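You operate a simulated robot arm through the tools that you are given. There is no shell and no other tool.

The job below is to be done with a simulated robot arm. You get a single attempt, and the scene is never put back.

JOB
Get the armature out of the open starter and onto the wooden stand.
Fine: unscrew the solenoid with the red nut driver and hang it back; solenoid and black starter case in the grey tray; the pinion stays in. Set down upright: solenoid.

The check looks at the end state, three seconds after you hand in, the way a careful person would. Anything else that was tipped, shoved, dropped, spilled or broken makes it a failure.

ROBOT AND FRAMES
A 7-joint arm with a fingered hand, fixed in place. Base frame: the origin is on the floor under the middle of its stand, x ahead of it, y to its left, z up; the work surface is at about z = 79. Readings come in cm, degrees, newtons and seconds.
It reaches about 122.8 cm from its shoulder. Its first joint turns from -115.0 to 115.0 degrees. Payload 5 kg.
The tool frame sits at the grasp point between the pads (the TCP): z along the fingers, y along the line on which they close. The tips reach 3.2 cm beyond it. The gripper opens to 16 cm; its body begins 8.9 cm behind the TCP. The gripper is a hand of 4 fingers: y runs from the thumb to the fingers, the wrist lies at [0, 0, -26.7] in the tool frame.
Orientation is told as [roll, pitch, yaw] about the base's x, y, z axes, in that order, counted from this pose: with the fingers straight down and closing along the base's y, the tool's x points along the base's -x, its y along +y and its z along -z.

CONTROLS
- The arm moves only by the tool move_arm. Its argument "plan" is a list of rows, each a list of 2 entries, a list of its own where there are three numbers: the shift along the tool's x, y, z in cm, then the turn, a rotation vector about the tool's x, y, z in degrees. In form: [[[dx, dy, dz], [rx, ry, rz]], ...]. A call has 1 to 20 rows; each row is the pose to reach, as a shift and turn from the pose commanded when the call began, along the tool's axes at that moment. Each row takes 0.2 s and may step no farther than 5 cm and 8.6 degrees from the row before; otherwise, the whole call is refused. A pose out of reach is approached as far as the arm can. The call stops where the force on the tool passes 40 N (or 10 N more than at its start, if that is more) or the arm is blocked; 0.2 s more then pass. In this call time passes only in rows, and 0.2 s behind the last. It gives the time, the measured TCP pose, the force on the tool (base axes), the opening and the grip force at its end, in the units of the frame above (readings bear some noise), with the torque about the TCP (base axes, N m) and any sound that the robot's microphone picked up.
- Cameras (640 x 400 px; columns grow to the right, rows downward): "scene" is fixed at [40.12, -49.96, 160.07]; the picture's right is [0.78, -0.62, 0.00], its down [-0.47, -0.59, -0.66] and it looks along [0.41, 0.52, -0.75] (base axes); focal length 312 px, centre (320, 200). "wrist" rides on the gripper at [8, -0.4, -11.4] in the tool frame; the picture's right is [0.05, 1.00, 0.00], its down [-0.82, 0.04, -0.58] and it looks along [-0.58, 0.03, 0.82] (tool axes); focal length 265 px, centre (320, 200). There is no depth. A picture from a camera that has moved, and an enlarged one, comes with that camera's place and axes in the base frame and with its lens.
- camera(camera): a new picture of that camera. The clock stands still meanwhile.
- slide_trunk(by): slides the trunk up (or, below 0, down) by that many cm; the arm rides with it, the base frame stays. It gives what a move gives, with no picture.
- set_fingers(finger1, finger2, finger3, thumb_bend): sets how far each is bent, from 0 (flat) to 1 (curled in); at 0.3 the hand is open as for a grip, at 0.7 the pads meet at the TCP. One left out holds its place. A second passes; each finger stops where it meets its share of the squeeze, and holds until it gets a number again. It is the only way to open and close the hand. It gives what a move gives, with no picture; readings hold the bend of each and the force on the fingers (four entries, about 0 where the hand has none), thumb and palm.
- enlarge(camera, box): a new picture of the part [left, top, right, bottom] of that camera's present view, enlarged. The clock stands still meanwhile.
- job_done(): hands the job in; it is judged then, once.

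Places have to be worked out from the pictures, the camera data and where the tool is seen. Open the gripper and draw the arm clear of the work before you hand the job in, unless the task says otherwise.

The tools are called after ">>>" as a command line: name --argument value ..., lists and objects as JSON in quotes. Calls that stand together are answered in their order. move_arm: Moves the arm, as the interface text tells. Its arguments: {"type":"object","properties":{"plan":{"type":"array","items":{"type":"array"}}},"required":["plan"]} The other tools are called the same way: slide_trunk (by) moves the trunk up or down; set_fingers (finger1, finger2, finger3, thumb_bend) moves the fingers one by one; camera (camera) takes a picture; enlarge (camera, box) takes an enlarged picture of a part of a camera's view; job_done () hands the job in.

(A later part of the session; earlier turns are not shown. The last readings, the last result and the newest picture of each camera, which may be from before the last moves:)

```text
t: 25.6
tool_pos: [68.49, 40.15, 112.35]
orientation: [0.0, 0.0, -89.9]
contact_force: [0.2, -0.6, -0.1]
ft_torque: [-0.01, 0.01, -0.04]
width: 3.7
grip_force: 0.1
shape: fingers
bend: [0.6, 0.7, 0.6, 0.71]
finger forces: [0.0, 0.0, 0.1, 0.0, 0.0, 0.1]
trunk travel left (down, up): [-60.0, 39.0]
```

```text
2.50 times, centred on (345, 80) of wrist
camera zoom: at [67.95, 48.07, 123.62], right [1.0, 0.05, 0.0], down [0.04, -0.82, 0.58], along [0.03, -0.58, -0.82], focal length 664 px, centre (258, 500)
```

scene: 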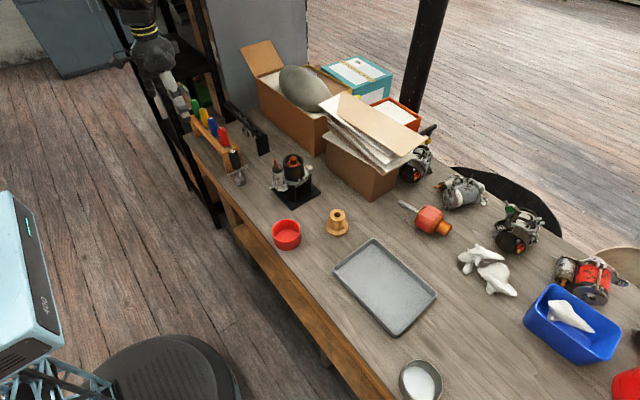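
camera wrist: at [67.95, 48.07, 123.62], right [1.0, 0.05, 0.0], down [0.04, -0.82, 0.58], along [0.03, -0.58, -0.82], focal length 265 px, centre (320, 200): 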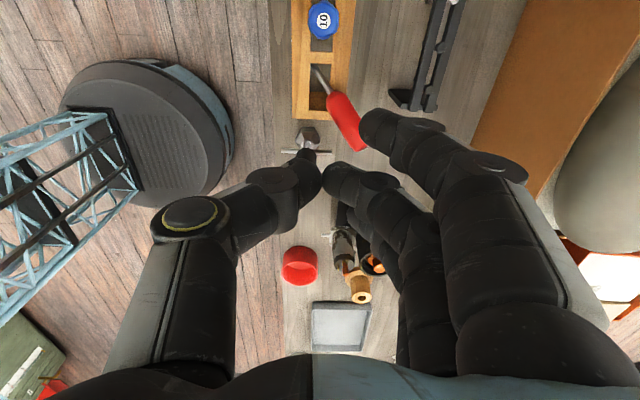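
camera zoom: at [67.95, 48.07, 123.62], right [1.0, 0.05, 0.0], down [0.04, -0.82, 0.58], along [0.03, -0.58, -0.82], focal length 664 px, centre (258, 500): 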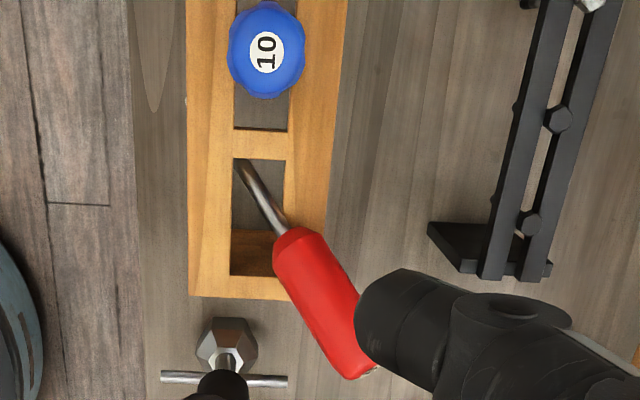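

The driver is still captive in its window, leaning out with the handle from about (70.2, 40.1, 91.2) to (74, 35.2, 94.5). I open the hand, turn it to yaw ≈ −52 so it closes across the leaning handle, and hover above it.

>>> set_fingers --finger1 0.4 --finger2 0.5 --finger3 0.4 --thumb_bend 0.5

>>> move_arm --plan '[[[-0.6, 0.8, 0], [0, 0, -7.6]], [[-1.2, 1.6, 0], [0, 0, -15.2]], [[-1.8, 2.4, 0], [0, 0, -22.8]], [[-2.4, 3.2, 0], [0, 0, -30.4]], [[-3.05, 4, 0], [0, 0, -37.8]]]'

>>> camera --camera "wrist"

>>> enlarge --camera "scene" --box '[190, 50, 290, 190]'

```text
t: 26.6
tool_pos: [68.47, 40.06, 112.3]
orientation: [0.0, 0.0, -90.0]
contact_force: [0.3, -0.9, 1.0]
ft_torque: [-0.03, 0.0, 0.0]
width: 11.04
grip_force: 0.1
shape: fingers
bend: [0.4, 0.5, 0.4, 0.5]
finger forces: [0.1, 0.1, 0.0, 0.1, 0.1, 0.0]
trunk travel left (down, up): [-60.0, 39.0]
```

```text
t: 27.8
tool_pos: [72.48, 36.99, 112.3]
orientation: [0.0, 0.0, -52.0]
contact_force: [-0.3, -0.1, 0.2]
ft_torque: [0.05, 0.0, 0.02]
width: 11.03
grip_force: 0.1
shape: fingers
bend: [0.4, 0.5, 0.4, 0.5]
finger forces: [0.0, 0.0, 0.1, 0.0, 0.0, 0.0]
trunk travel left (down, up): [-60.0, 39.0]
```

```text
taken
camera wrist: at [67.1, 43.02, 123.55], right [0.76, 0.66, 0.0], down [0.53, -0.62, 0.58], along [0.38, -0.44, -0.82], focal length 265 px, centre (320, 200)
```

wrist: 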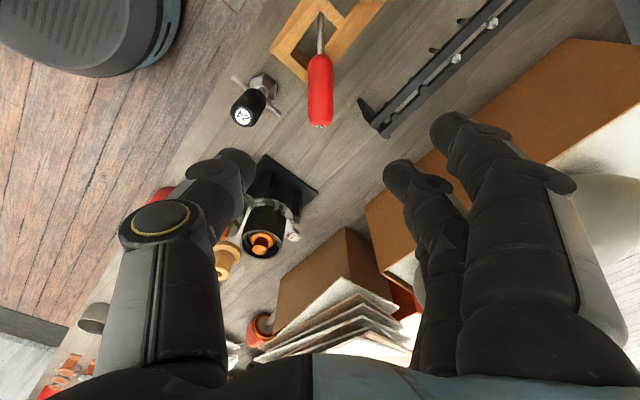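

```text
2.86 times, centred on (240, 120) of scene
camera zoom: at [40.12, -49.96, 160.07], right [0.78, -0.62, 0.0], down [-0.47, -0.59, -0.66], along [0.41, 0.52, -0.75], focal length 890 px, centre (549, 429)
```

zoom: 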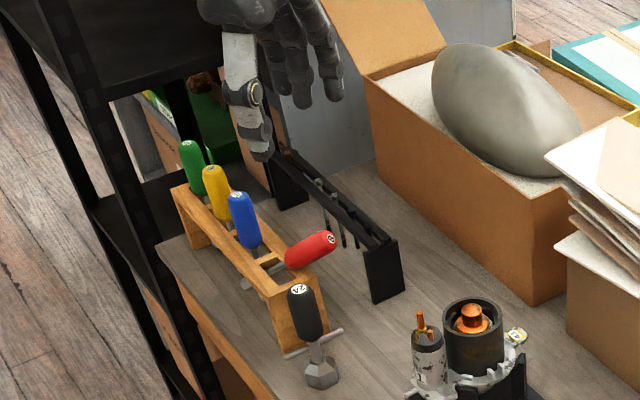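

The handle lies straight along the picture's vertical, centred under the hand. I tuck the thumb in a bit to keep clear of the T-tool and lower 12 cm.

>>> set_fingers --thumb_bend 0.55 --finger2 0.53

>>> move_arm --plan '[[[0, 0, 4], [0, 0, 0]], [[0, 0, 8], [0, 0, 0]], [[0, 0, 12], [0, 0, 0]]]'

>>> camera --camera "wrist"

>>> enlarge --camera "scene" --box '[190, 90, 290, 190]'

```text
t: 28.8
tool_pos: [72.44, 37.08, 112.34]
orientation: [0.0, 0.0, -52.3]
contact_force: [-0.4, 0.5, -0.3]
ft_torque: [-0.02, -0.02, 0.0]
width: 10.12
grip_force: 0.0
shape: fingers
bend: [0.4, 0.53, 0.4, 0.55]
finger forces: [0.1, 0.0, 0.0, 0.0, 0.1, 0.0]
trunk travel left (down, up): [-60.0, 39.0]
```

```text
t: 29.6
tool_pos: [72.75, 37.02, 100.29]
orientation: [0.0, 0.0, -52.3]
contact_force: [0.6, 0.8, 0.0]
ft_torque: [-0.05, -0.01, -0.01]
width: 10.13
grip_force: 0.1
shape: fingers
bend: [0.4, 0.53, 0.4, 0.55]
finger forces: [0.0, 0.0, 0.1, 0.0, 0.0, 0.0]
trunk travel left (down, up): [-60.0, 39.0]
```

```text
taken
camera wrist: at [67.15, 43.15, 111.58], right [0.76, 0.65, 0.0], down [0.53, -0.62, 0.58], along [0.38, -0.44, -0.82], focal length 265 px, centre (320, 200)
```

wrist: 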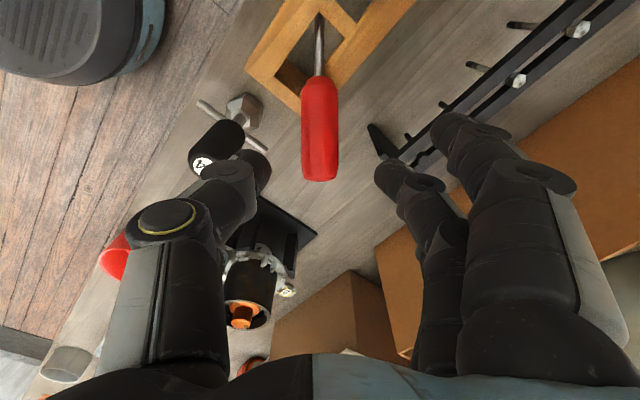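

```text
4.00 times, centred on (240, 140) of scene
camera zoom: at [40.12, -49.96, 160.07], right [0.78, -0.62, 0.0], down [-0.47, -0.59, -0.66], along [0.41, 0.52, -0.75], focal length 1247 px, centre (640, 440)
```

zoom: 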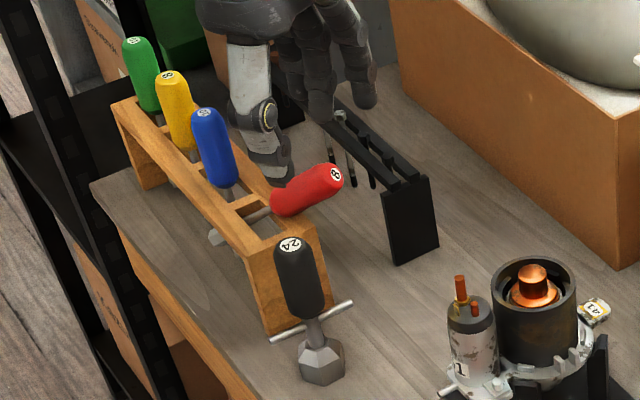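

All clear: the thumb is about 2 cm off the T-tool. I go down to z≈95 around the handle.

>>> move_arm --plan '[[[0, 0, 2], [0, 0, 0]], [[0, 0, 4], [0, 0, 0]], [[0, 0, 5.2], [0, 0, 0]]]'

>>> camera --camera "wrist"

>>> enlarge --camera "scene" --box '[190, 90, 290, 190]'

```text
t: 30.4
tool_pos: [72.53, 37.03, 95.15]
orientation: [0.0, 0.0, -52.1]
contact_force: [-0.4, -0.4, 0.2]
ft_torque: [0.01, -0.02, 0.01]
width: 10.12
grip_force: 0.0
shape: fingers
bend: [0.4, 0.53, 0.4, 0.55]
finger forces: [0.1, 0.1, 0.1, 0.1, 0.0, 0.0]
trunk travel left (down, up): [-60.0, 39.0]
```

```text
taken
camera wrist: at [67.13, 43.12, 106.4], right [0.76, 0.65, 0.0], down [0.53, -0.62, 0.58], along [0.38, -0.44, -0.82], focal length 265 px, centre (320, 200)
```

wrist: 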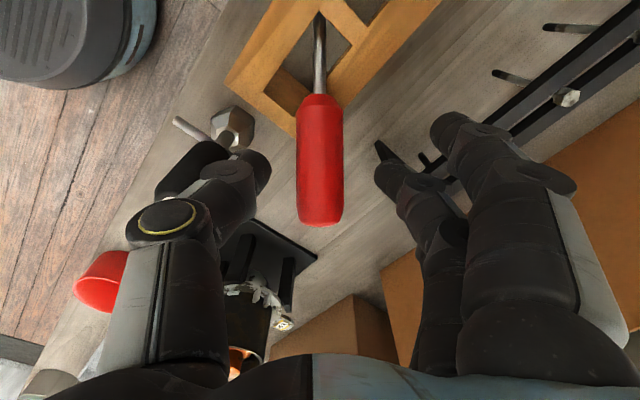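

```text
4.00 times, centred on (240, 140) of scene
camera zoom: at [40.12, -49.96, 160.07], right [0.78, -0.62, 0.0], down [-0.47, -0.59, -0.66], along [0.41, 0.52, -0.75], focal length 1247 px, centre (640, 440)
```

zoom: 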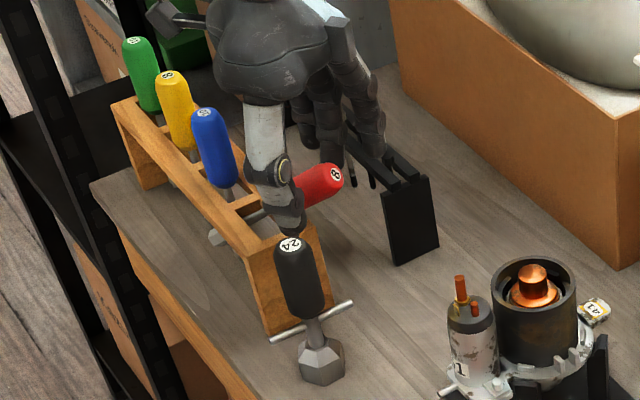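

Thumb and middle finger straddle the handle's middle. I close them step by step with light force first.

>>> set_fingers --finger2 0.63 --thumb_bend 0.64

>>> set_fingers --finger2 0.68 --thumb_bend 0.67

>>> camera --camera "wrist"

```text
t: 31.4
tool_pos: [72.51, 36.97, 95.05]
orientation: [0.0, 0.0, -52.2]
contact_force: [-0.2, 0.7, 0.7]
ft_torque: [0.04, 0.0, 0.0]
width: 8.5
grip_force: 0.3
shape: fingers
bend: [0.4, 0.62, 0.4, 0.64]
finger forces: [0.0, 0.4, 0.0, 0.1, 0.5, 0.1]
trunk travel left (down, up): [-60.0, 39.0]
```

```text
t: 32.4
tool_pos: [72.51, 37.13, 95.19]
orientation: [0.0, -0.1, -52.2]
contact_force: [-0.2, -0.5, -0.1]
ft_torque: [-0.01, 0.0, -0.01]
width: 8.32
grip_force: 4.8
shape: fingers
bend: [0.4, 0.63, 0.4, 0.66]
finger forces: [0.0, 4.7, 0.0, 0.1, 4.8, 0.0]
trunk travel left (down, up): [-60.0, 39.0]
```

```text
taken
camera wrist: at [67.14, 43.12, 106.39], right [0.76, 0.65, 0.0], down [0.53, -0.62, 0.58], along [0.38, -0.44, -0.82], focal length 265 px, centre (320, 200)
```

wrist: 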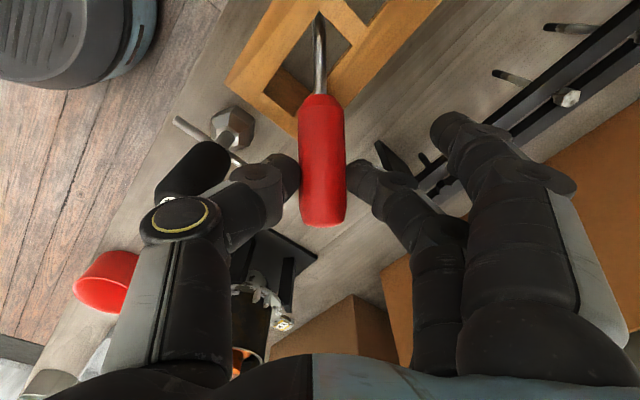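

The handle is gripped at its middle (4.8 N). I now swing it up in an arc about the window edge so that the driver rights itself, first part only.

>>> move_arm --plan '[[[0.2, 0, -0.6], [0, 0, 0]], [[0.5, 0, -1.2], [0, 0, 0]], [[0.9, 0, -1.8], [0, 0, 0]], [[1.4, 0, -2.4], [0, 0, 0]]]'

>>> camera --camera "wrist"

>>> enlarge --camera "scene" --box '[190, 90, 290, 190]'

```text
t: 33.4
tool_pos: [71.68, 38.2, 97.6]
orientation: [0.0, 0.0, -52.2]
contact_force: [-0.2, 0.2, -1.8]
ft_torque: [-0.06, -0.03, 0.01]
width: 8.32
grip_force: 5.1
shape: fingers
bend: [0.4, 0.63, 0.4, 0.66]
finger forces: [0.0, 4.8, 0.1, 0.1, 4.7, 0.0]
trunk travel left (down, up): [-60.0, 39.0]
```

```text
taken
camera wrist: at [66.26, 44.25, 108.8], right [0.76, 0.65, 0.0], down [0.53, -0.62, 0.58], along [0.38, -0.44, -0.82], focal length 265 px, centre (320, 200)
```

wrist: 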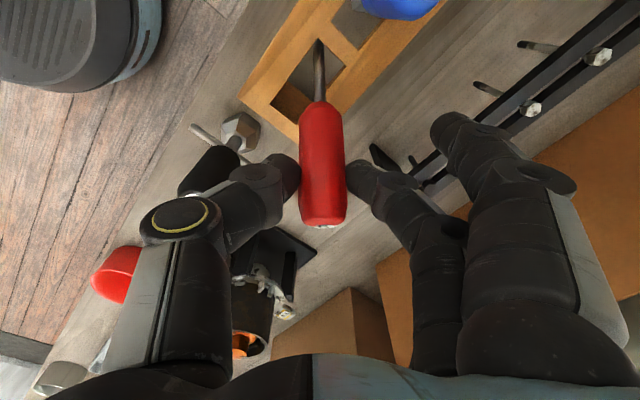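

```text
4.00 times, centred on (240, 140) of scene
camera zoom: at [40.12, -49.96, 160.07], right [0.78, -0.62, 0.0], down [-0.47, -0.59, -0.66], along [0.41, 0.52, -0.75], focal length 1247 px, centre (640, 440)
```

zoom: 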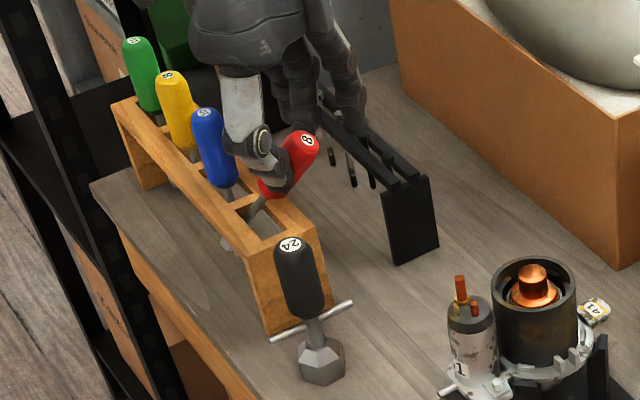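

It rights itself as planned (about 53° now). I carry on along the arc.

>>> move_arm --plan '[[[0.6, 0, -0.4], [0, 0, 0]], [[1.2, 0, -0.8], [0, 0, 0]], [[1.8, 0, -1.1], [0, 0, 0]], [[2.4, 0, -1.4], [0, 0, 0]]]'

>>> camera --camera "wrist"

>>> enlarge --camera "scene" --box '[190, 90, 290, 190]'

```text
t: 34.4
tool_pos: [70.19, 40.07, 99.0]
orientation: [0.0, 0.0, -52.2]
contact_force: [1.0, 0.2, -1.4]
ft_torque: [-0.02, -0.03, 0.0]
width: 8.3
grip_force: 4.0
shape: fingers
bend: [0.4, 0.63, 0.4, 0.66]
finger forces: [0.0, 4.8, 0.0, 0.0, 4.7, 0.0]
trunk travel left (down, up): [-60.0, 39.0]
```

```text
taken
camera wrist: at [64.78, 46.12, 110.23], right [0.76, 0.65, 0.0], down [0.53, -0.62, 0.58], along [0.38, -0.44, -0.82], focal length 265 px, centre (320, 200)
```

wrist: 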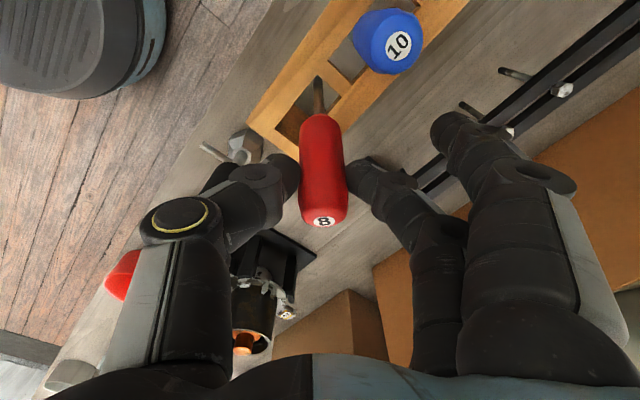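

```text
4.00 times, centred on (240, 140) of scene
camera zoom: at [40.12, -49.96, 160.07], right [0.78, -0.62, 0.0], down [-0.47, -0.59, -0.66], along [0.41, 0.52, -0.75], focal length 1247 px, centre (640, 440)
```

zoom: 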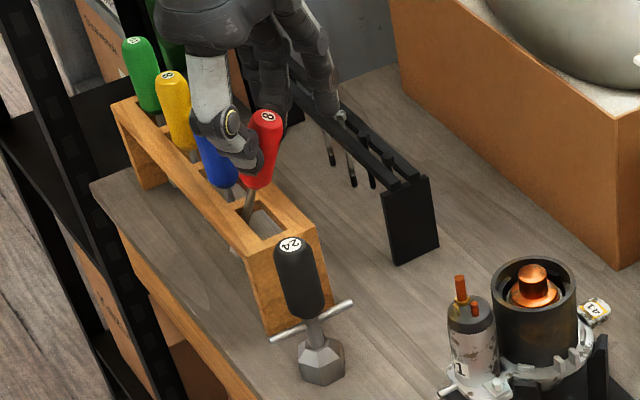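

It's at roughly 70°. I move the grip point to right above the window centre (68.45, 40.35).

>>> move_arm --plan '[[[0.5, -0.4, -0.3], [0, 0, 0]], [[0.9, -0.8, -0.6], [0, 0, 0]], [[1.3, -1.15, -0.9], [0, 0, 0]]]'

>>> camera --camera "wrist"

>>> enlarge --camera "scene" --box '[190, 90, 290, 190]'

```text
t: 35.2
tool_pos: [68.47, 40.39, 99.74]
orientation: [0.0, -0.1, -52.1]
contact_force: [-0.1, 0.6, -2.3]
ft_torque: [0.04, -0.1, 0.01]
width: 8.35
grip_force: 5.2
shape: fingers
bend: [0.4, 0.64, 0.4, 0.66]
finger forces: [0.0, 5.5, 0.0, 0.1, 4.8, 0.0]
trunk travel left (down, up): [-60.0, 39.0]
```

```text
taken
camera wrist: at [63.07, 46.45, 111.07], right [0.76, 0.65, 0.0], down [0.53, -0.62, 0.58], along [0.38, -0.44, -0.82], focal length 265 px, centre (320, 200)
```

wrist: 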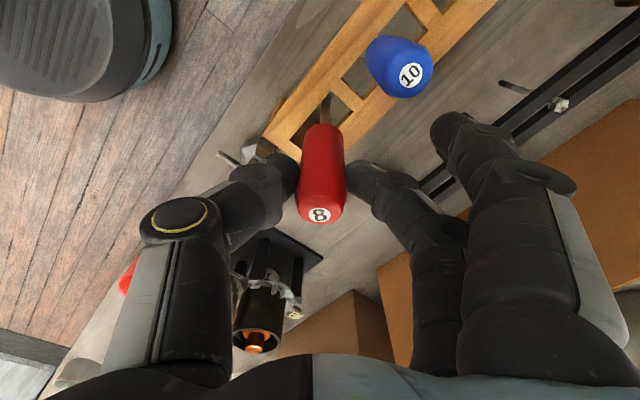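

```text
4.00 times, centred on (240, 140) of scene
camera zoom: at [40.12, -49.96, 160.07], right [0.78, -0.62, 0.0], down [-0.47, -0.59, -0.66], along [0.41, 0.52, -0.75], focal length 1247 px, centre (640, 440)
```

zoom: 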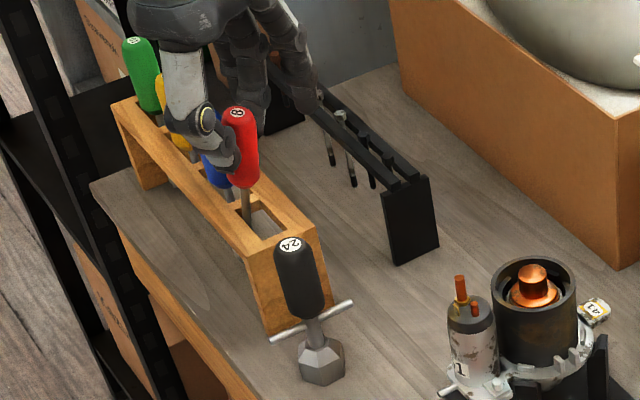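

Nearly upright, with about 12° of tilt left along the tool's x. I raise 1.5 cm (to keep finger 1 above the blue handle) and shift toward −x/+y so the window edge straightens it.

>>> move_arm --plan '[[[0, 0, -0.8], [0, 0, 0]], [[0.5, 0, -1.5], [0, 0, 0]], [[1.0, 0, -1.7], [0, 0, 0]], [[1.5, 0, -1.7], [0, 0, 0]], [[2.0, 0, -1.7], [0, 0, 0]]]'

>>> camera --camera "wrist"

>>> enlarge --camera "scene" --box '[190, 90, 290, 190]'

```text
t: 36.4
tool_pos: [67.24, 41.99, 101.52]
orientation: [0.0, 0.0, -52.2]
contact_force: [0.7, 0.1, -1.1]
ft_torque: [-0.02, -0.08, 0.01]
width: 8.35
grip_force: 5.3
shape: fingers
bend: [0.4, 0.64, 0.4, 0.66]
finger forces: [0.0, 5.3, 0.0, 0.0, 4.9, 0.1]
trunk travel left (down, up): [-60.0, 39.0]
```

```text
taken
camera wrist: at [61.83, 48.03, 112.78], right [0.76, 0.65, 0.0], down [0.53, -0.62, 0.58], along [0.38, -0.44, -0.82], focal length 265 px, centre (320, 200)
```

wrist: 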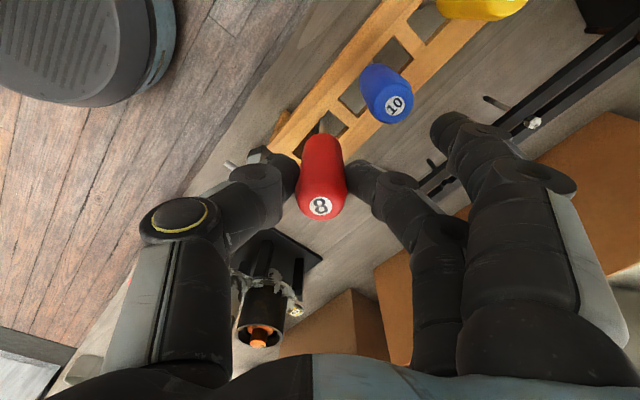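

```text
4.00 times, centred on (240, 140) of scene
camera zoom: at [40.12, -49.96, 160.07], right [0.78, -0.62, 0.0], down [-0.47, -0.59, -0.66], along [0.41, 0.52, -0.75], focal length 1247 px, centre (640, 440)
```

zoom: 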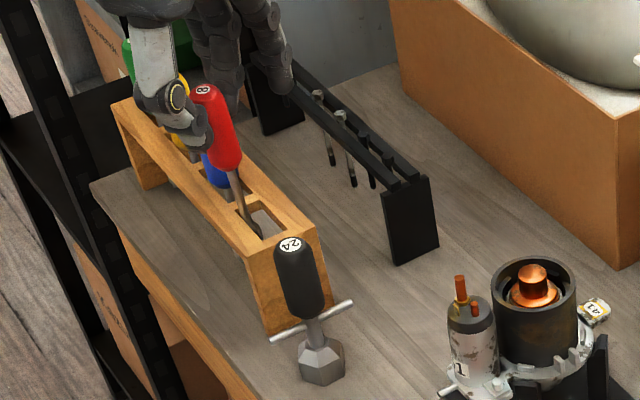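

The driver is upright, and its socket end shows inside the window near plate level. I lift slowly straight up.

>>> move_arm --plan '[[[-0.2, 0.1, -0.4], [0, 0, 0]], [[-0.3, 0.2, -0.8], [0, 0, 0]], [[-0.3, 0.2, -1.2], [0, 0, 0]], [[-0.3, 0.2, -1.6], [0, 0, 0]], [[-0.3, 0.2, -2.0], [0, 0, 0]], [[-0.3, 0.2, -2.5], [0, 0, 0]], [[-0.3, 0.2, -3], [0, 0, 0]]]'

>>> camera --camera "wrist"

>>> enlarge --camera "scene" --box '[190, 80, 290, 180]'

```text
t: 38.0
tool_pos: [67.69, 41.74, 104.46]
orientation: [-0.1, 0.0, -52.2]
contact_force: [-0.5, 0.6, -4.6]
ft_torque: [0.06, 0.04, 0.03]
width: 8.36
grip_force: 4.0
shape: fingers
bend: [0.4, 0.63, 0.4, 0.66]
finger forces: [0.0, 4.1, 0.0, 0.0, 4.1, 0.1]
trunk travel left (down, up): [-60.0, 39.0]
```

```text
taken
camera wrist: at [62.21, 47.91, 115.74], right [0.76, 0.65, 0.0], down [0.53, -0.62, 0.58], along [0.38, -0.44, -0.82], focal length 265 px, centre (320, 200)
```

wrist: 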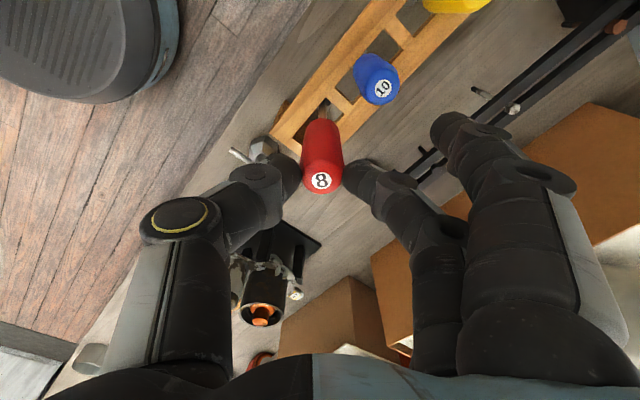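

```text
4.00 times, centred on (240, 130) of scene
camera zoom: at [40.12, -49.96, 160.07], right [0.78, -0.62, 0.0], down [-0.47, -0.59, -0.66], along [0.41, 0.52, -0.75], focal length 1247 px, centre (640, 480)
```

zoom: 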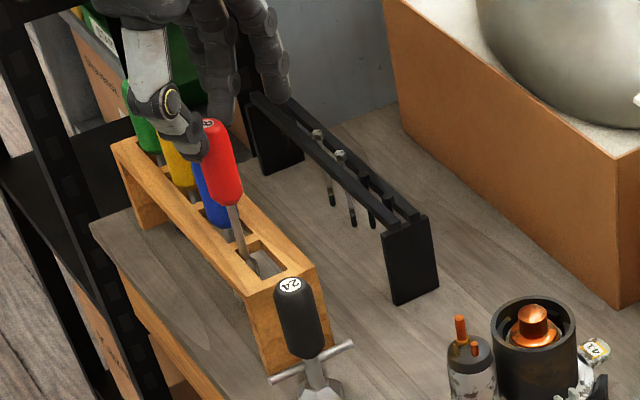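

The grip slipped a little: the tool feels −4.6 N, so the socket end is catching on something. I zoom in on the window.

>>> enlarge --camera "scene" --box '[228, 100, 268, 155]'

>>> enlarge --camera "wrist" --box '[260, 70, 370, 200]'

```text
7.27 times, centred on (248, 128) of scene
camera zoom: at [40.12, -49.96, 160.07], right [0.78, -0.62, 0.0], down [-0.47, -0.59, -0.66], along [0.41, 0.52, -0.75], focal length 2266 px, centre (844, 727)
```

zoom: 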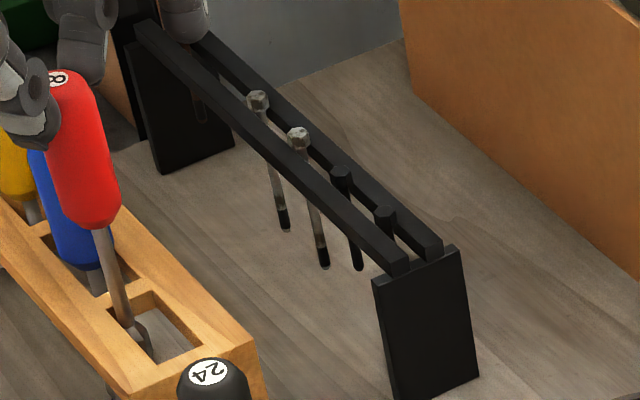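

```text
3.08 times, centred on (315, 135) of wrist
camera zoom: at [62.21, 47.91, 115.74], right [0.76, 0.65, 0.0], down [0.53, -0.62, 0.58], along [0.38, -0.44, -0.82], focal length 817 px, centre (335, 400)
```

zoom: 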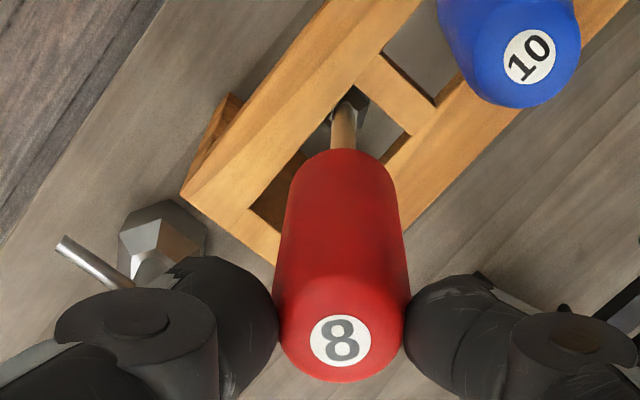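

The hex end was hooked under the −x rail at the window's corner (about (67.8, 42.3)). I lower a little, move to the window's centre, and turn back to yaw −90 so finger 1 stays clear of the blue handle.

>>> move_arm --plan '[[[0, 0, 0.5], [0, 0, 0]], [[-0.6, -0.2, 1.0], [0, 0, 0]], [[-1.2, -0.4, 1.2], [0, 0, 0]], [[-1.8, -0.55, 1.2], [0, 0, 0]], [[-1.8, -0.55, 1.2], [0, 0, 7.6]], [[-1.8, -0.55, 1.2], [0, 0, 15.2]], [[-1.8, -0.55, 1.2], [0, 0, 22.8]], [[-1.8, -0.55, 1.2], [0, 0, 30.4]], [[-1.8, -0.55, 1.2], [0, 0, 37.8]]]'

>>> camera --camera "wrist"

>>> enlarge --camera "scene" --box '[200, 90, 270, 170]'

```text
t: 40.0
tool_pos: [68.29, 40.05, 103.21]
orientation: [0.1, 0.1, -90.2]
contact_force: [0.4, -0.6, -1.3]
ft_torque: [0.01, -0.02, -0.03]
width: 8.34
grip_force: 4.8
shape: fingers
bend: [0.4, 0.64, 0.4, 0.66]
finger forces: [0.1, 4.5, 0.0, 0.0, 4.5, 0.0]
trunk travel left (down, up): [-60.0, 39.0]
```

```text
taken
camera wrist: at [67.72, 48.12, 114.56], right [1.0, 0.05, 0.0], down [0.04, -0.82, 0.58], along [0.03, -0.58, -0.82], focal length 265 px, centre (320, 200)
```

wrist: 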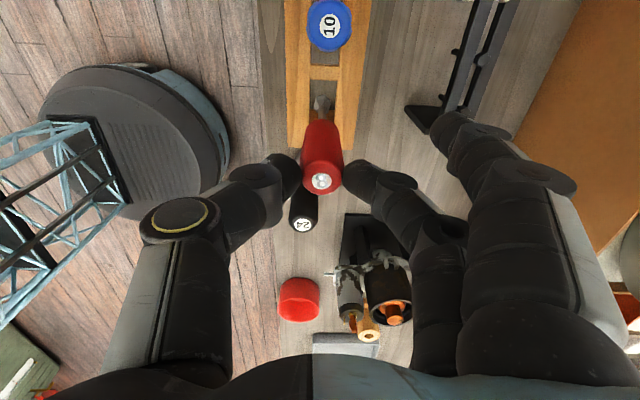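

```text
5.00 times, centred on (235, 130) of scene
camera zoom: at [40.12, -49.96, 160.07], right [0.78, -0.62, 0.0], down [-0.47, -0.59, -0.66], along [0.41, 0.52, -0.75], focal length 1558 px, centre (745, 550)
```

zoom: 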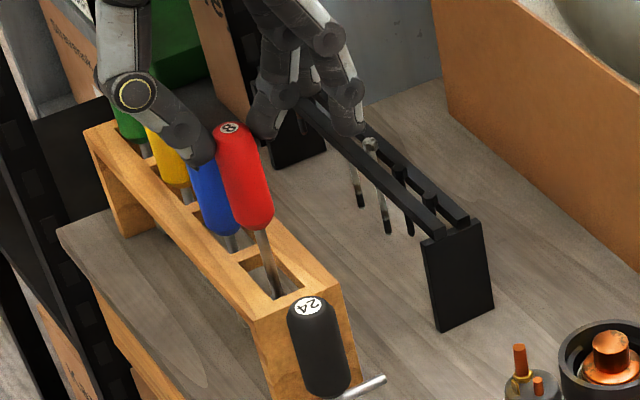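

Upright and centred, held near the handle's top. I lighten the grip and go down: once the handle's shoulder rests on the plate the pads will slide down to mid-handle.

>>> set_fingers --finger2 0.655 --thumb_bend 0.665

>>> move_arm --plan '[[[0, 0.1, 0.8], [0, 0, 0]], [[0, 0.1, 1.6], [0, 0, 0]], [[0, 0.1, 2.4], [0, 0, 0]], [[0, 0.1, 3.2], [0, 0, 0]], [[0, 0.1, 4], [0, 0, 0]], [[0, 0.1, 4.6], [0, 0, 0]], [[0, 0.1, 5.1], [0, 0, 0]], [[0, 0.1, 5.5], [0, 0, 0]]]'

>>> camera --camera "wrist"

>>> enlarge --camera "scene" --box '[200, 100, 270, 180]'

```text
t: 41.0
tool_pos: [68.44, 40.14, 103.27]
orientation: [0.1, -0.1, -90.0]
contact_force: [-0.5, 0.0, 0.1]
ft_torque: [0.02, 0.0, -0.02]
width: 8.33
grip_force: 2.0
shape: fingers
bend: [0.4, 0.63, 0.4, 0.65]
finger forces: [0.0, 2.7, 0.1, 0.0, 2.7, 0.1]
trunk travel left (down, up): [-60.0, 39.0]
```

```text
t: 42.8
tool_pos: [68.43, 40.18, 97.85]
orientation: [0.1, 0.0, -90.0]
contact_force: [-1.3, -0.5, 3.0]
ft_torque: [0.01, -0.01, -0.03]
width: 8.33
grip_force: 3.3
shape: fingers
bend: [0.4, 0.63, 0.4, 0.65]
finger forces: [0.0, 2.9, 0.0, 0.0, 3.5, 0.0]
trunk travel left (down, up): [-60.0, 39.0]
```

```text
taken
camera wrist: at [67.78, 48.1, 109.09], right [1.0, 0.05, 0.0], down [0.04, -0.82, 0.58], along [0.03, -0.58, -0.82], focal length 265 px, centre (320, 200)
```

wrist: 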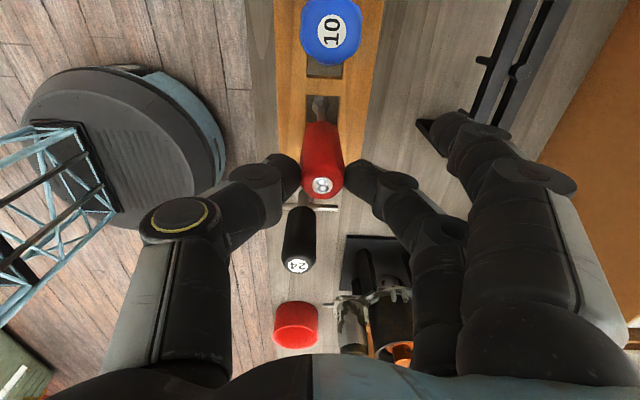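

```text
5.00 times, centred on (235, 140) of scene
camera zoom: at [40.12, -49.96, 160.07], right [0.78, -0.62, 0.0], down [-0.47, -0.59, -0.66], along [0.41, 0.52, -0.75], focal length 1558 px, centre (745, 500)
```

zoom: 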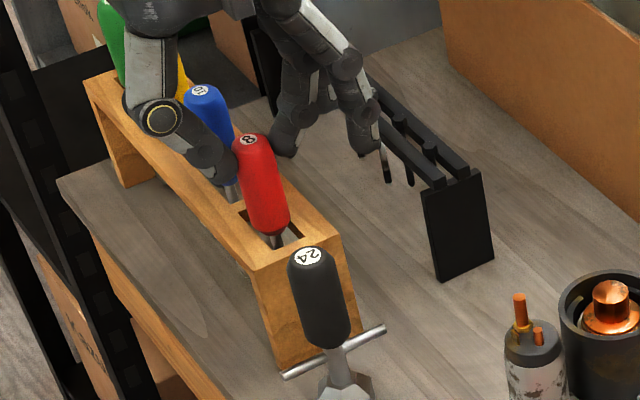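

The shoulder is on the plate (+3 N). I keep pushing gently so the pads slide down the handle.

>>> move_arm --plan '[[[0, 0, 0.3], [0, 0, 0]], [[0, 0, 0.6], [0, 0, 0]], [[0, 0, 0.9], [0, 0, 0]], [[0, 0, 1.2], [0, 0, 0]], [[0, 0, 1.5], [0, 0, 0]], [[0, 0, 1.8], [0, 0, 0]], [[0, 0, 2.1], [0, 0, 0]], [[0, 0, 2.4], [0, 0, 0]]]'

>>> camera --camera "wrist"

>>> enlarge --camera "scene" --box '[200, 100, 270, 180]'

```text
t: 44.6
tool_pos: [68.35, 40.08, 95.51]
orientation: [0.0, 0.0, -90.0]
contact_force: [-0.7, 0.1, 4.9]
ft_torque: [0.0, 0.01, 0.04]
width: 8.34
grip_force: 4.0
shape: fingers
bend: [0.4, 0.63, 0.4, 0.65]
finger forces: [0.0, 3.2, 0.1, 0.0, 3.8, 0.0]
trunk travel left (down, up): [-60.0, 39.0]
```

```text
taken
camera wrist: at [67.79, 48.1, 106.7], right [1.0, 0.05, 0.0], down [0.04, -0.82, 0.58], along [0.03, -0.58, -0.82], focal length 265 px, centre (320, 200)
```

wrist: 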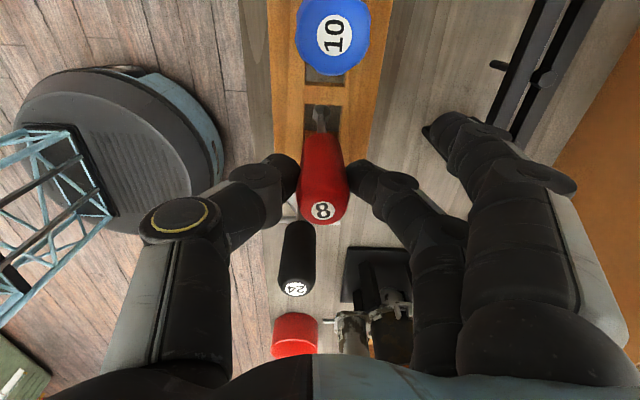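

```text
5.00 times, centred on (235, 140) of scene
camera zoom: at [40.12, -49.96, 160.07], right [0.78, -0.62, 0.0], down [-0.47, -0.59, -0.66], along [0.41, 0.52, -0.75], focal length 1558 px, centre (745, 500)
```

zoom: 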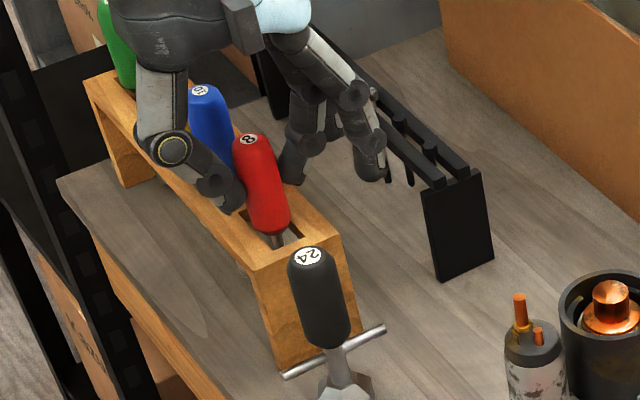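

The pads are at mid-handle and the driver is upright, with finger and thumb nearly symmetric. I tighten in two steps.

>>> set_fingers --finger2 0.74 --thumb_bend 0.69

>>> set_fingers --finger2 0.84 --thumb_bend 0.715

>>> camera --camera "wrist"

>>> enlarge --camera "scene" --box '[200, 100, 270, 180]'

```text
t: 45.6
tool_pos: [68.44, 40.17, 95.44]
orientation: [0.0, -0.1, -90.0]
contact_force: [0.7, 0.9, 1.5]
ft_torque: [-0.01, -0.01, 0.01]
width: 8.32
grip_force: 9.2
shape: fingers
bend: [0.4, 0.65, 0.4, 0.67]
finger forces: [0.0, 9.6, 0.0, 0.1, 9.2, 0.0]
trunk travel left (down, up): [-60.0, 39.0]
```

```text
t: 46.6
tool_pos: [68.49, 40.05, 95.38]
orientation: [-0.1, 0.1, -89.9]
contact_force: [-0.7, -0.7, 2.2]
ft_torque: [0.01, 0.02, -0.03]
width: 8.16
grip_force: 10.7
shape: fingers
bend: [0.4, 0.64, 0.4, 0.68]
finger forces: [0.0, 10.3, 0.0, 0.0, 10.5, 0.1]
trunk travel left (down, up): [-60.0, 39.0]
```

```text
taken
camera wrist: at [67.81, 48.1, 106.67], right [1.0, 0.05, 0.0], down [0.04, -0.81, 0.58], along [0.03, -0.58, -0.82], focal length 265 px, centre (320, 200)
```

wrist: 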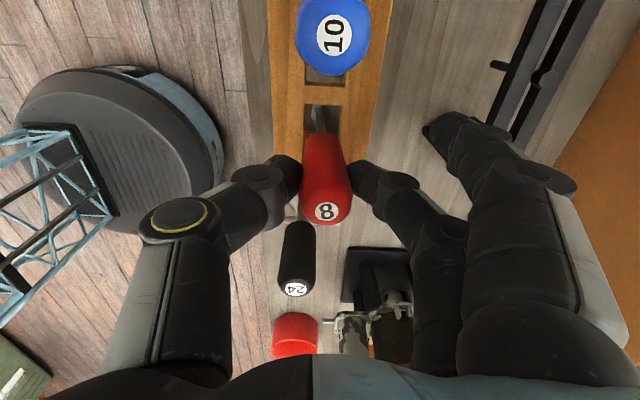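

```text
5.00 times, centred on (235, 140) of scene
camera zoom: at [40.12, -49.96, 160.07], right [0.78, -0.62, 0.0], down [-0.47, -0.59, -0.66], along [0.41, 0.52, -0.75], focal length 1558 px, centre (745, 500)
```

zoom: 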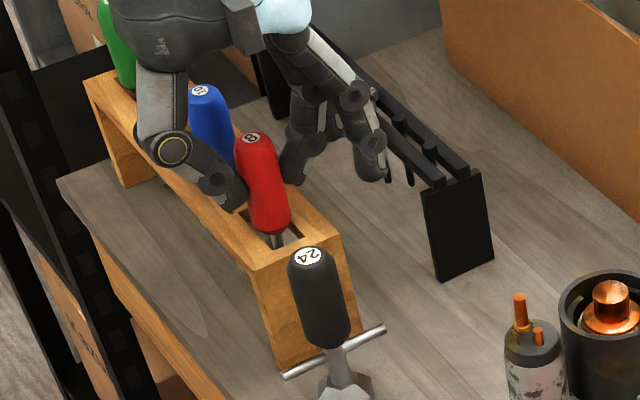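

Vertical within about 2°, 10.5 N, centred in the window. I lift slowly 9.5 cm, watching the force.

>>> move_arm --plan '[[[0, -0.1, -0.5], [0, 0, 0]], [[0, -0.1, -1], [0, 0, 0]], [[0, -0.1, -1.5], [0, 0, 0]], [[0, -0.1, -2], [0, 0, 0]], [[0, -0.1, -2.5], [0, 0, 0]], [[0, -0.1, -3], [0, 0, 0]], [[0, -0.1, -3.5], [0, 0, 0]], [[0, -0.1, -4], [0, 0, 0]], [[0, -0.1, -4.5], [0, 0, 0]], [[0, -0.1, -5], [0, 0, 0]], [[0, -0.1, -5.5], [0, 0, 0]], [[0, -0.1, -6], [0, 0, 0]]]'

>>> camera --camera "wrist"

>>> enlarge --camera "scene" --box '[200, 90, 270, 170]'

```text
t: 49.2
tool_pos: [68.28, 40.11, 101.43]
orientation: [-0.1, 0.0, -90.1]
contact_force: [-0.3, -0.6, -0.8]
ft_torque: [-0.03, 0.01, -0.02]
width: 8.16
grip_force: 10.0
shape: fingers
bend: [0.4, 0.64, 0.4, 0.68]
finger forces: [0.1, 10.2, 0.0, 0.1, 10.2, 0.0]
trunk travel left (down, up): [-60.0, 39.0]
```

```text
taken
camera wrist: at [67.69, 48.06, 112.68], right [1.0, 0.05, 0.0], down [0.04, -0.81, 0.58], along [0.03, -0.58, -0.82], focal length 265 px, centre (320, 200)
```

wrist: 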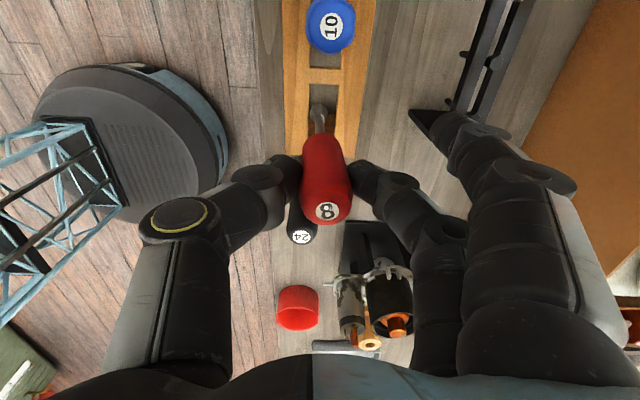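

```text
5.00 times, centred on (235, 130) of scene
camera zoom: at [40.12, -49.96, 160.07], right [0.78, -0.62, 0.0], down [-0.47, -0.59, -0.66], along [0.41, 0.52, -0.75], focal length 1558 px, centre (745, 550)
```

zoom: 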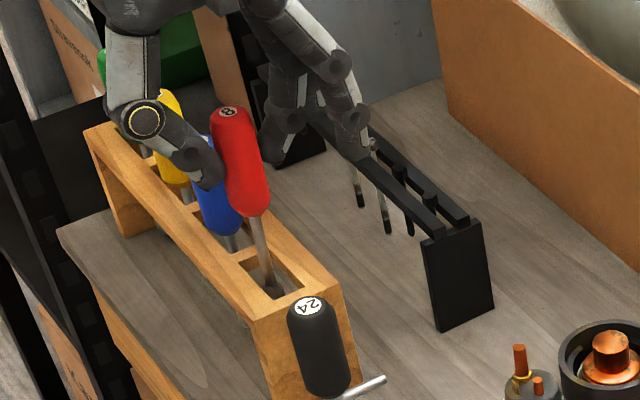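

No slip, and the socket end is now close to plate level. I zoom in to check it against the window edges.

>>> enlarge --camera "wrist" --box '[270, 60, 370, 160]'

>>> enlarge --camera "scene" --box '[230, 120, 270, 160]'

```text
4.00 times, centred on (320, 110) of wrist
camera zoom: at [67.69, 48.06, 112.68], right [1.0, 0.05, 0.0], down [0.04, -0.81, 0.58], along [0.03, -0.58, -0.82], focal length 1062 px, centre (320, 560)
```

zoom: 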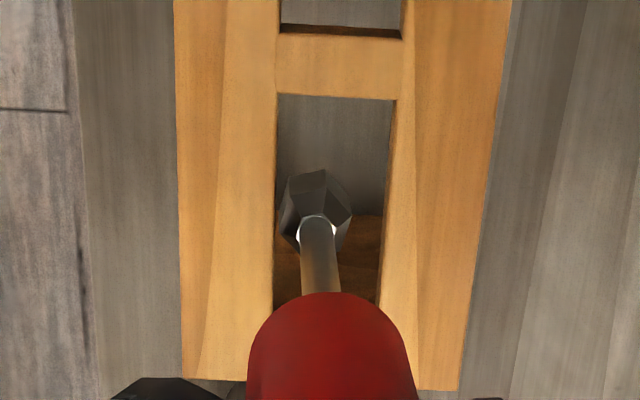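

```text
10.00 times, centred on (250, 140) of scene
camera zoom: at [40.12, -49.96, 160.07], right [0.78, -0.62, 0.0], down [-0.47, -0.59, -0.66], along [0.41, 0.52, -0.75], focal length 3116 px, centre (1020, 800)
```

zoom: 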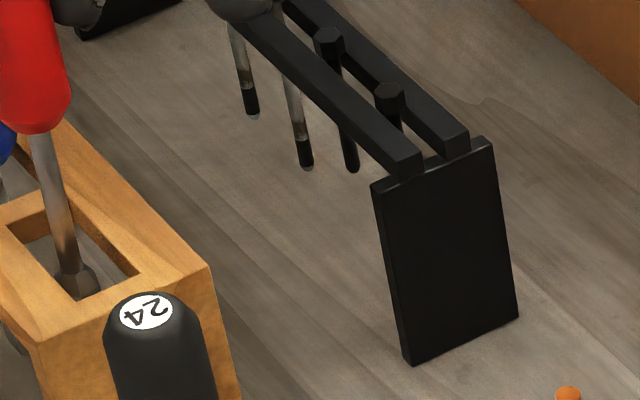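

The 1.7 cm hex end sits right beside the −x edge. I shift 0.5 cm to +x, then lift on through the window.

>>> move_arm --plan '[[[0, 0.25, 0], [0, 0, 0]], [[0, 0.5, 0], [0, 0, 0]], [[0, 0.5, -0.5], [0, 0, 0]], [[0, 0.5, -1], [0, 0, 0]], [[0, 0.5, -1.5], [0, 0, 0]], [[0, 0.5, -2], [0, 0, 0]], [[0, 0.5, -2.5], [0, 0, 0]], [[0, 0.5, -3], [0, 0, 0]], [[0, 0.5, -3.5], [0, 0, 0]], [[0, 0.5, -4], [0, 0, 0]], [[0, 0.5, -5], [0, 0, 0]], [[0, 0.5, -6], [0, 0, 0]]]'

>>> camera --camera "wrist"

>>> enlarge --camera "scene" --box '[200, 60, 270, 150]'

```text
t: 51.8
tool_pos: [68.76, 40.06, 107.36]
orientation: [0.0, 0.0, -89.9]
contact_force: [0.2, -0.2, -0.7]
ft_torque: [-0.02, -0.02, -0.03]
width: 8.18
grip_force: 9.6
shape: fingers
bend: [0.4, 0.64, 0.4, 0.68]
finger forces: [0.0, 10.2, 0.0, 0.0, 10.2, 0.0]
trunk travel left (down, up): [-60.0, 39.0]
```

```text
taken
camera wrist: at [68.19, 48.1, 118.69], right [1.0, 0.05, 0.0], down [0.04, -0.81, 0.58], along [0.03, -0.58, -0.82], focal length 265 px, centre (320, 200)
```

wrist: 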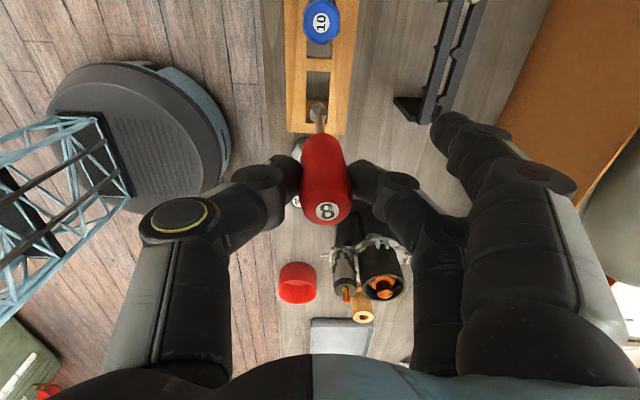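

```text
4.44 times, centred on (235, 105) of scene
camera zoom: at [40.12, -49.96, 160.07], right [0.78, -0.62, 0.0], down [-0.47, -0.59, -0.66], along [0.41, 0.52, -0.75], focal length 1385 px, centre (698, 622)
```

zoom: 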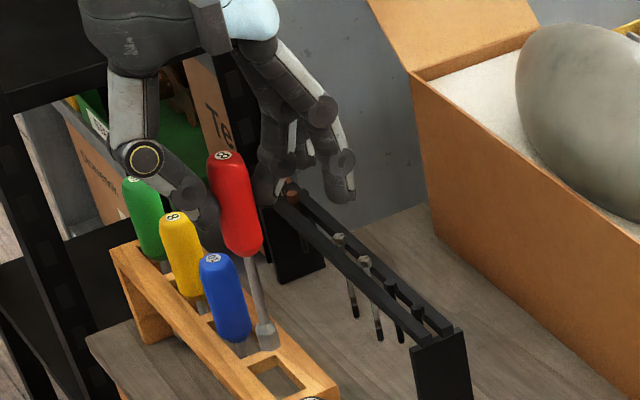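

The driver is out and held straight, with the tip about 15.2 cm below the TCP. I raise 5 cm, then carry it over the solenoid bolt while turning to yaw 0 so that the wrist camera sees the bolt.

>>> move_arm --plan '[[[0, 0, -1.5], [0, 0, 0]], [[0, 0, -3.5], [0, 0, 0]], [[0, 0, -5], [0, 0, 0]], [[-1.2, 0.3, -5.5], [0, 0, -5]], [[-3.4, 0.7, -5.5], [0, 0, -12]], [[-6, 1.1, -5.5], [0, 0, -20]], [[-8.7, 1.5, -5.5], [0, 0, -28]], [[-11.4, 1.9, -5.5], [0, 0, -36]], [[-14.1, 2.3, -5.5], [0, 0, -44]], [[-16.8, 2.7, -5.5], [0, 0, -52]], [[-19.5, 3.1, -5.5], [0, 0, -60]], [[-22.2, 3.5, -5.5], [0, 0, -68]], [[-24.8, 3.9, -5.5], [0, 0, -76]], [[-27, 4.3, -5.5], [0, 0, -83]], [[-28.4, 4.5, -5.5], [0, 0, -88]], [[-29, 4.64, -5.5], [0, 0, -90]]]'

>>> camera --camera "wrist"

>>> enlarge --camera "scene" --box '[250, 90, 350, 215]'

```text
t: 55.2
tool_pos: [73.5, 11.11, 112.9]
orientation: [0.0, 0.1, 0.1]
contact_force: [-0.4, 0.3, -0.4]
ft_torque: [-0.01, 0.02, 0.01]
width: 8.17
grip_force: 10.1
shape: fingers
bend: [0.4, 0.64, 0.4, 0.68]
finger forces: [0.0, 10.1, 0.0, 0.1, 10.0, 0.0]
trunk travel left (down, up): [-60.0, 39.0]
```

```text
taken
camera wrist: at [65.19, 10.62, 124.2], right [-0.05, 1.0, 0.0], down [0.82, 0.04, 0.58], along [0.58, 0.03, -0.82], focal length 265 px, centre (320, 200)
```

wrist: 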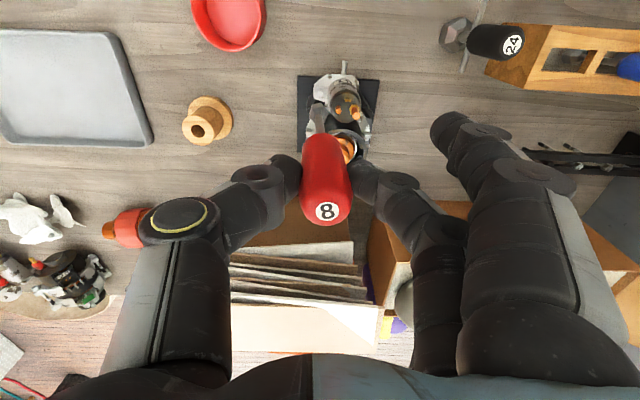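

```text
3.20 times, centred on (300, 152) of scene
camera zoom: at [40.12, -49.96, 160.07], right [0.78, -0.62, 0.0], down [-0.47, -0.59, -0.66], along [0.41, 0.52, -0.75], focal length 997 px, centre (384, 352)
```

zoom: 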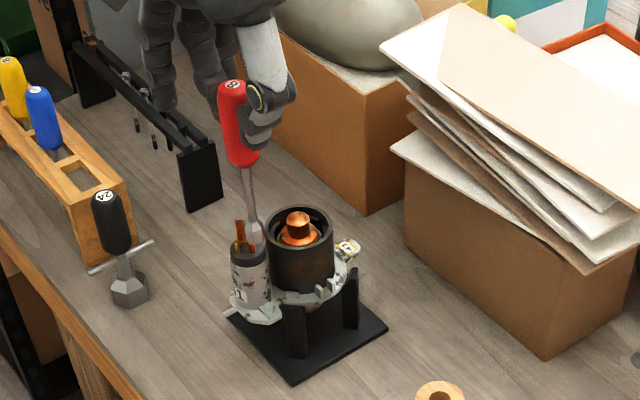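

I zoom in on the driver's tip and the bolt from the scene camera to find the offset between them.

>>> enlarge --camera "scene" --box '[255, 140, 325, 205]'

>>> enlarge --camera "wrist" --box '[270, 50, 400, 170]'

```text
6.15 times, centred on (290, 172) of scene
camera zoom: at [40.12, -49.96, 160.07], right [0.78, -0.62, 0.0], down [-0.47, -0.59, -0.66], along [0.41, 0.52, -0.75], focal length 1918 px, centre (505, 369)
```

zoom: 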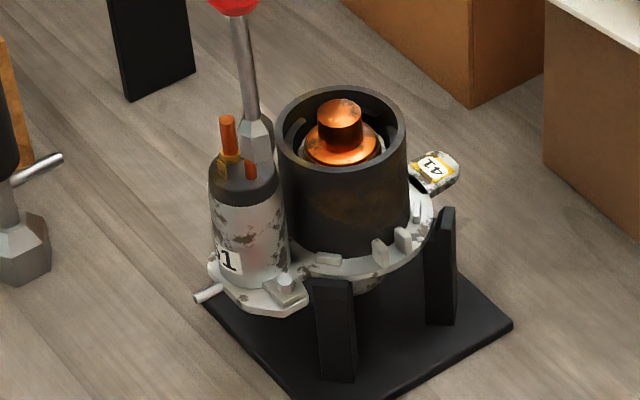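

```text
3.33 times, centred on (335, 110) of wrist
camera zoom: at [65.19, 10.62, 124.2], right [-0.05, 1.0, 0.0], down [0.82, 0.04, 0.58], along [0.58, 0.03, -0.82], focal length 885 px, centre (270, 500)
```

zoom: 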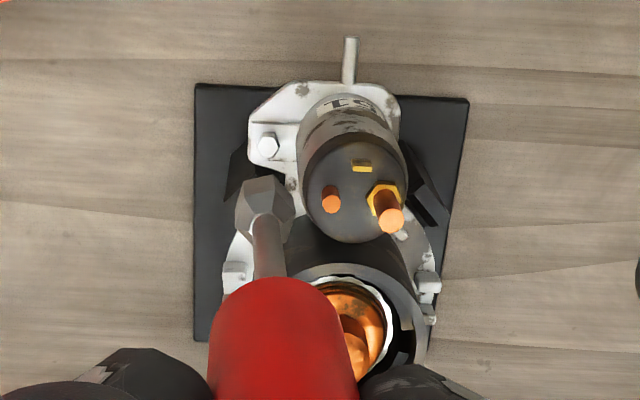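

Bolt at about (73.8, 11.0, 88.3); driver tip at about (73.1, 10.9). I zoom in further in the wrist view for a finer reading.

>>> enlarge --camera "wrist" --box '[300, 75, 350, 135]'

>>> enlarge --camera "scene" --box '[274, 140, 304, 200]'

```text
6.67 times, centred on (325, 105) of wrist
camera zoom: at [65.19, 10.62, 124.2], right [-0.05, 1.0, 0.0], down [0.82, 0.04, 0.58], along [0.58, 0.03, -0.82], focal length 1769 px, centre (287, 833)
```

zoom: 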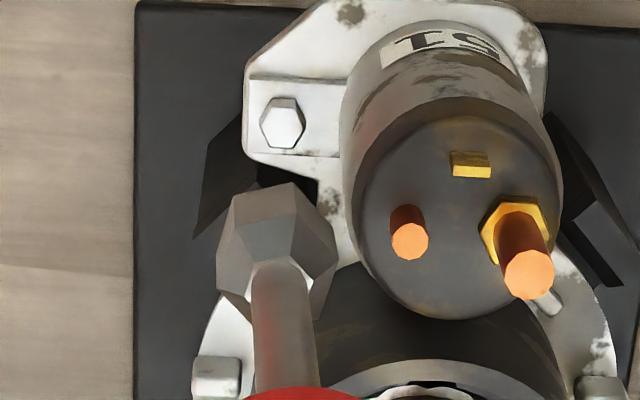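

```text
6.67 times, centred on (289, 170) of scene
camera zoom: at [40.12, -49.96, 160.07], right [0.78, -0.62, 0.0], down [-0.47, -0.59, -0.66], along [0.41, 0.52, -0.75], focal length 2078 px, centre (527, 400)
```

zoom: 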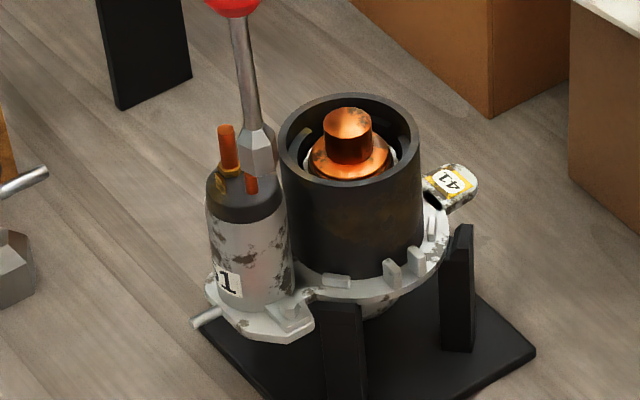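

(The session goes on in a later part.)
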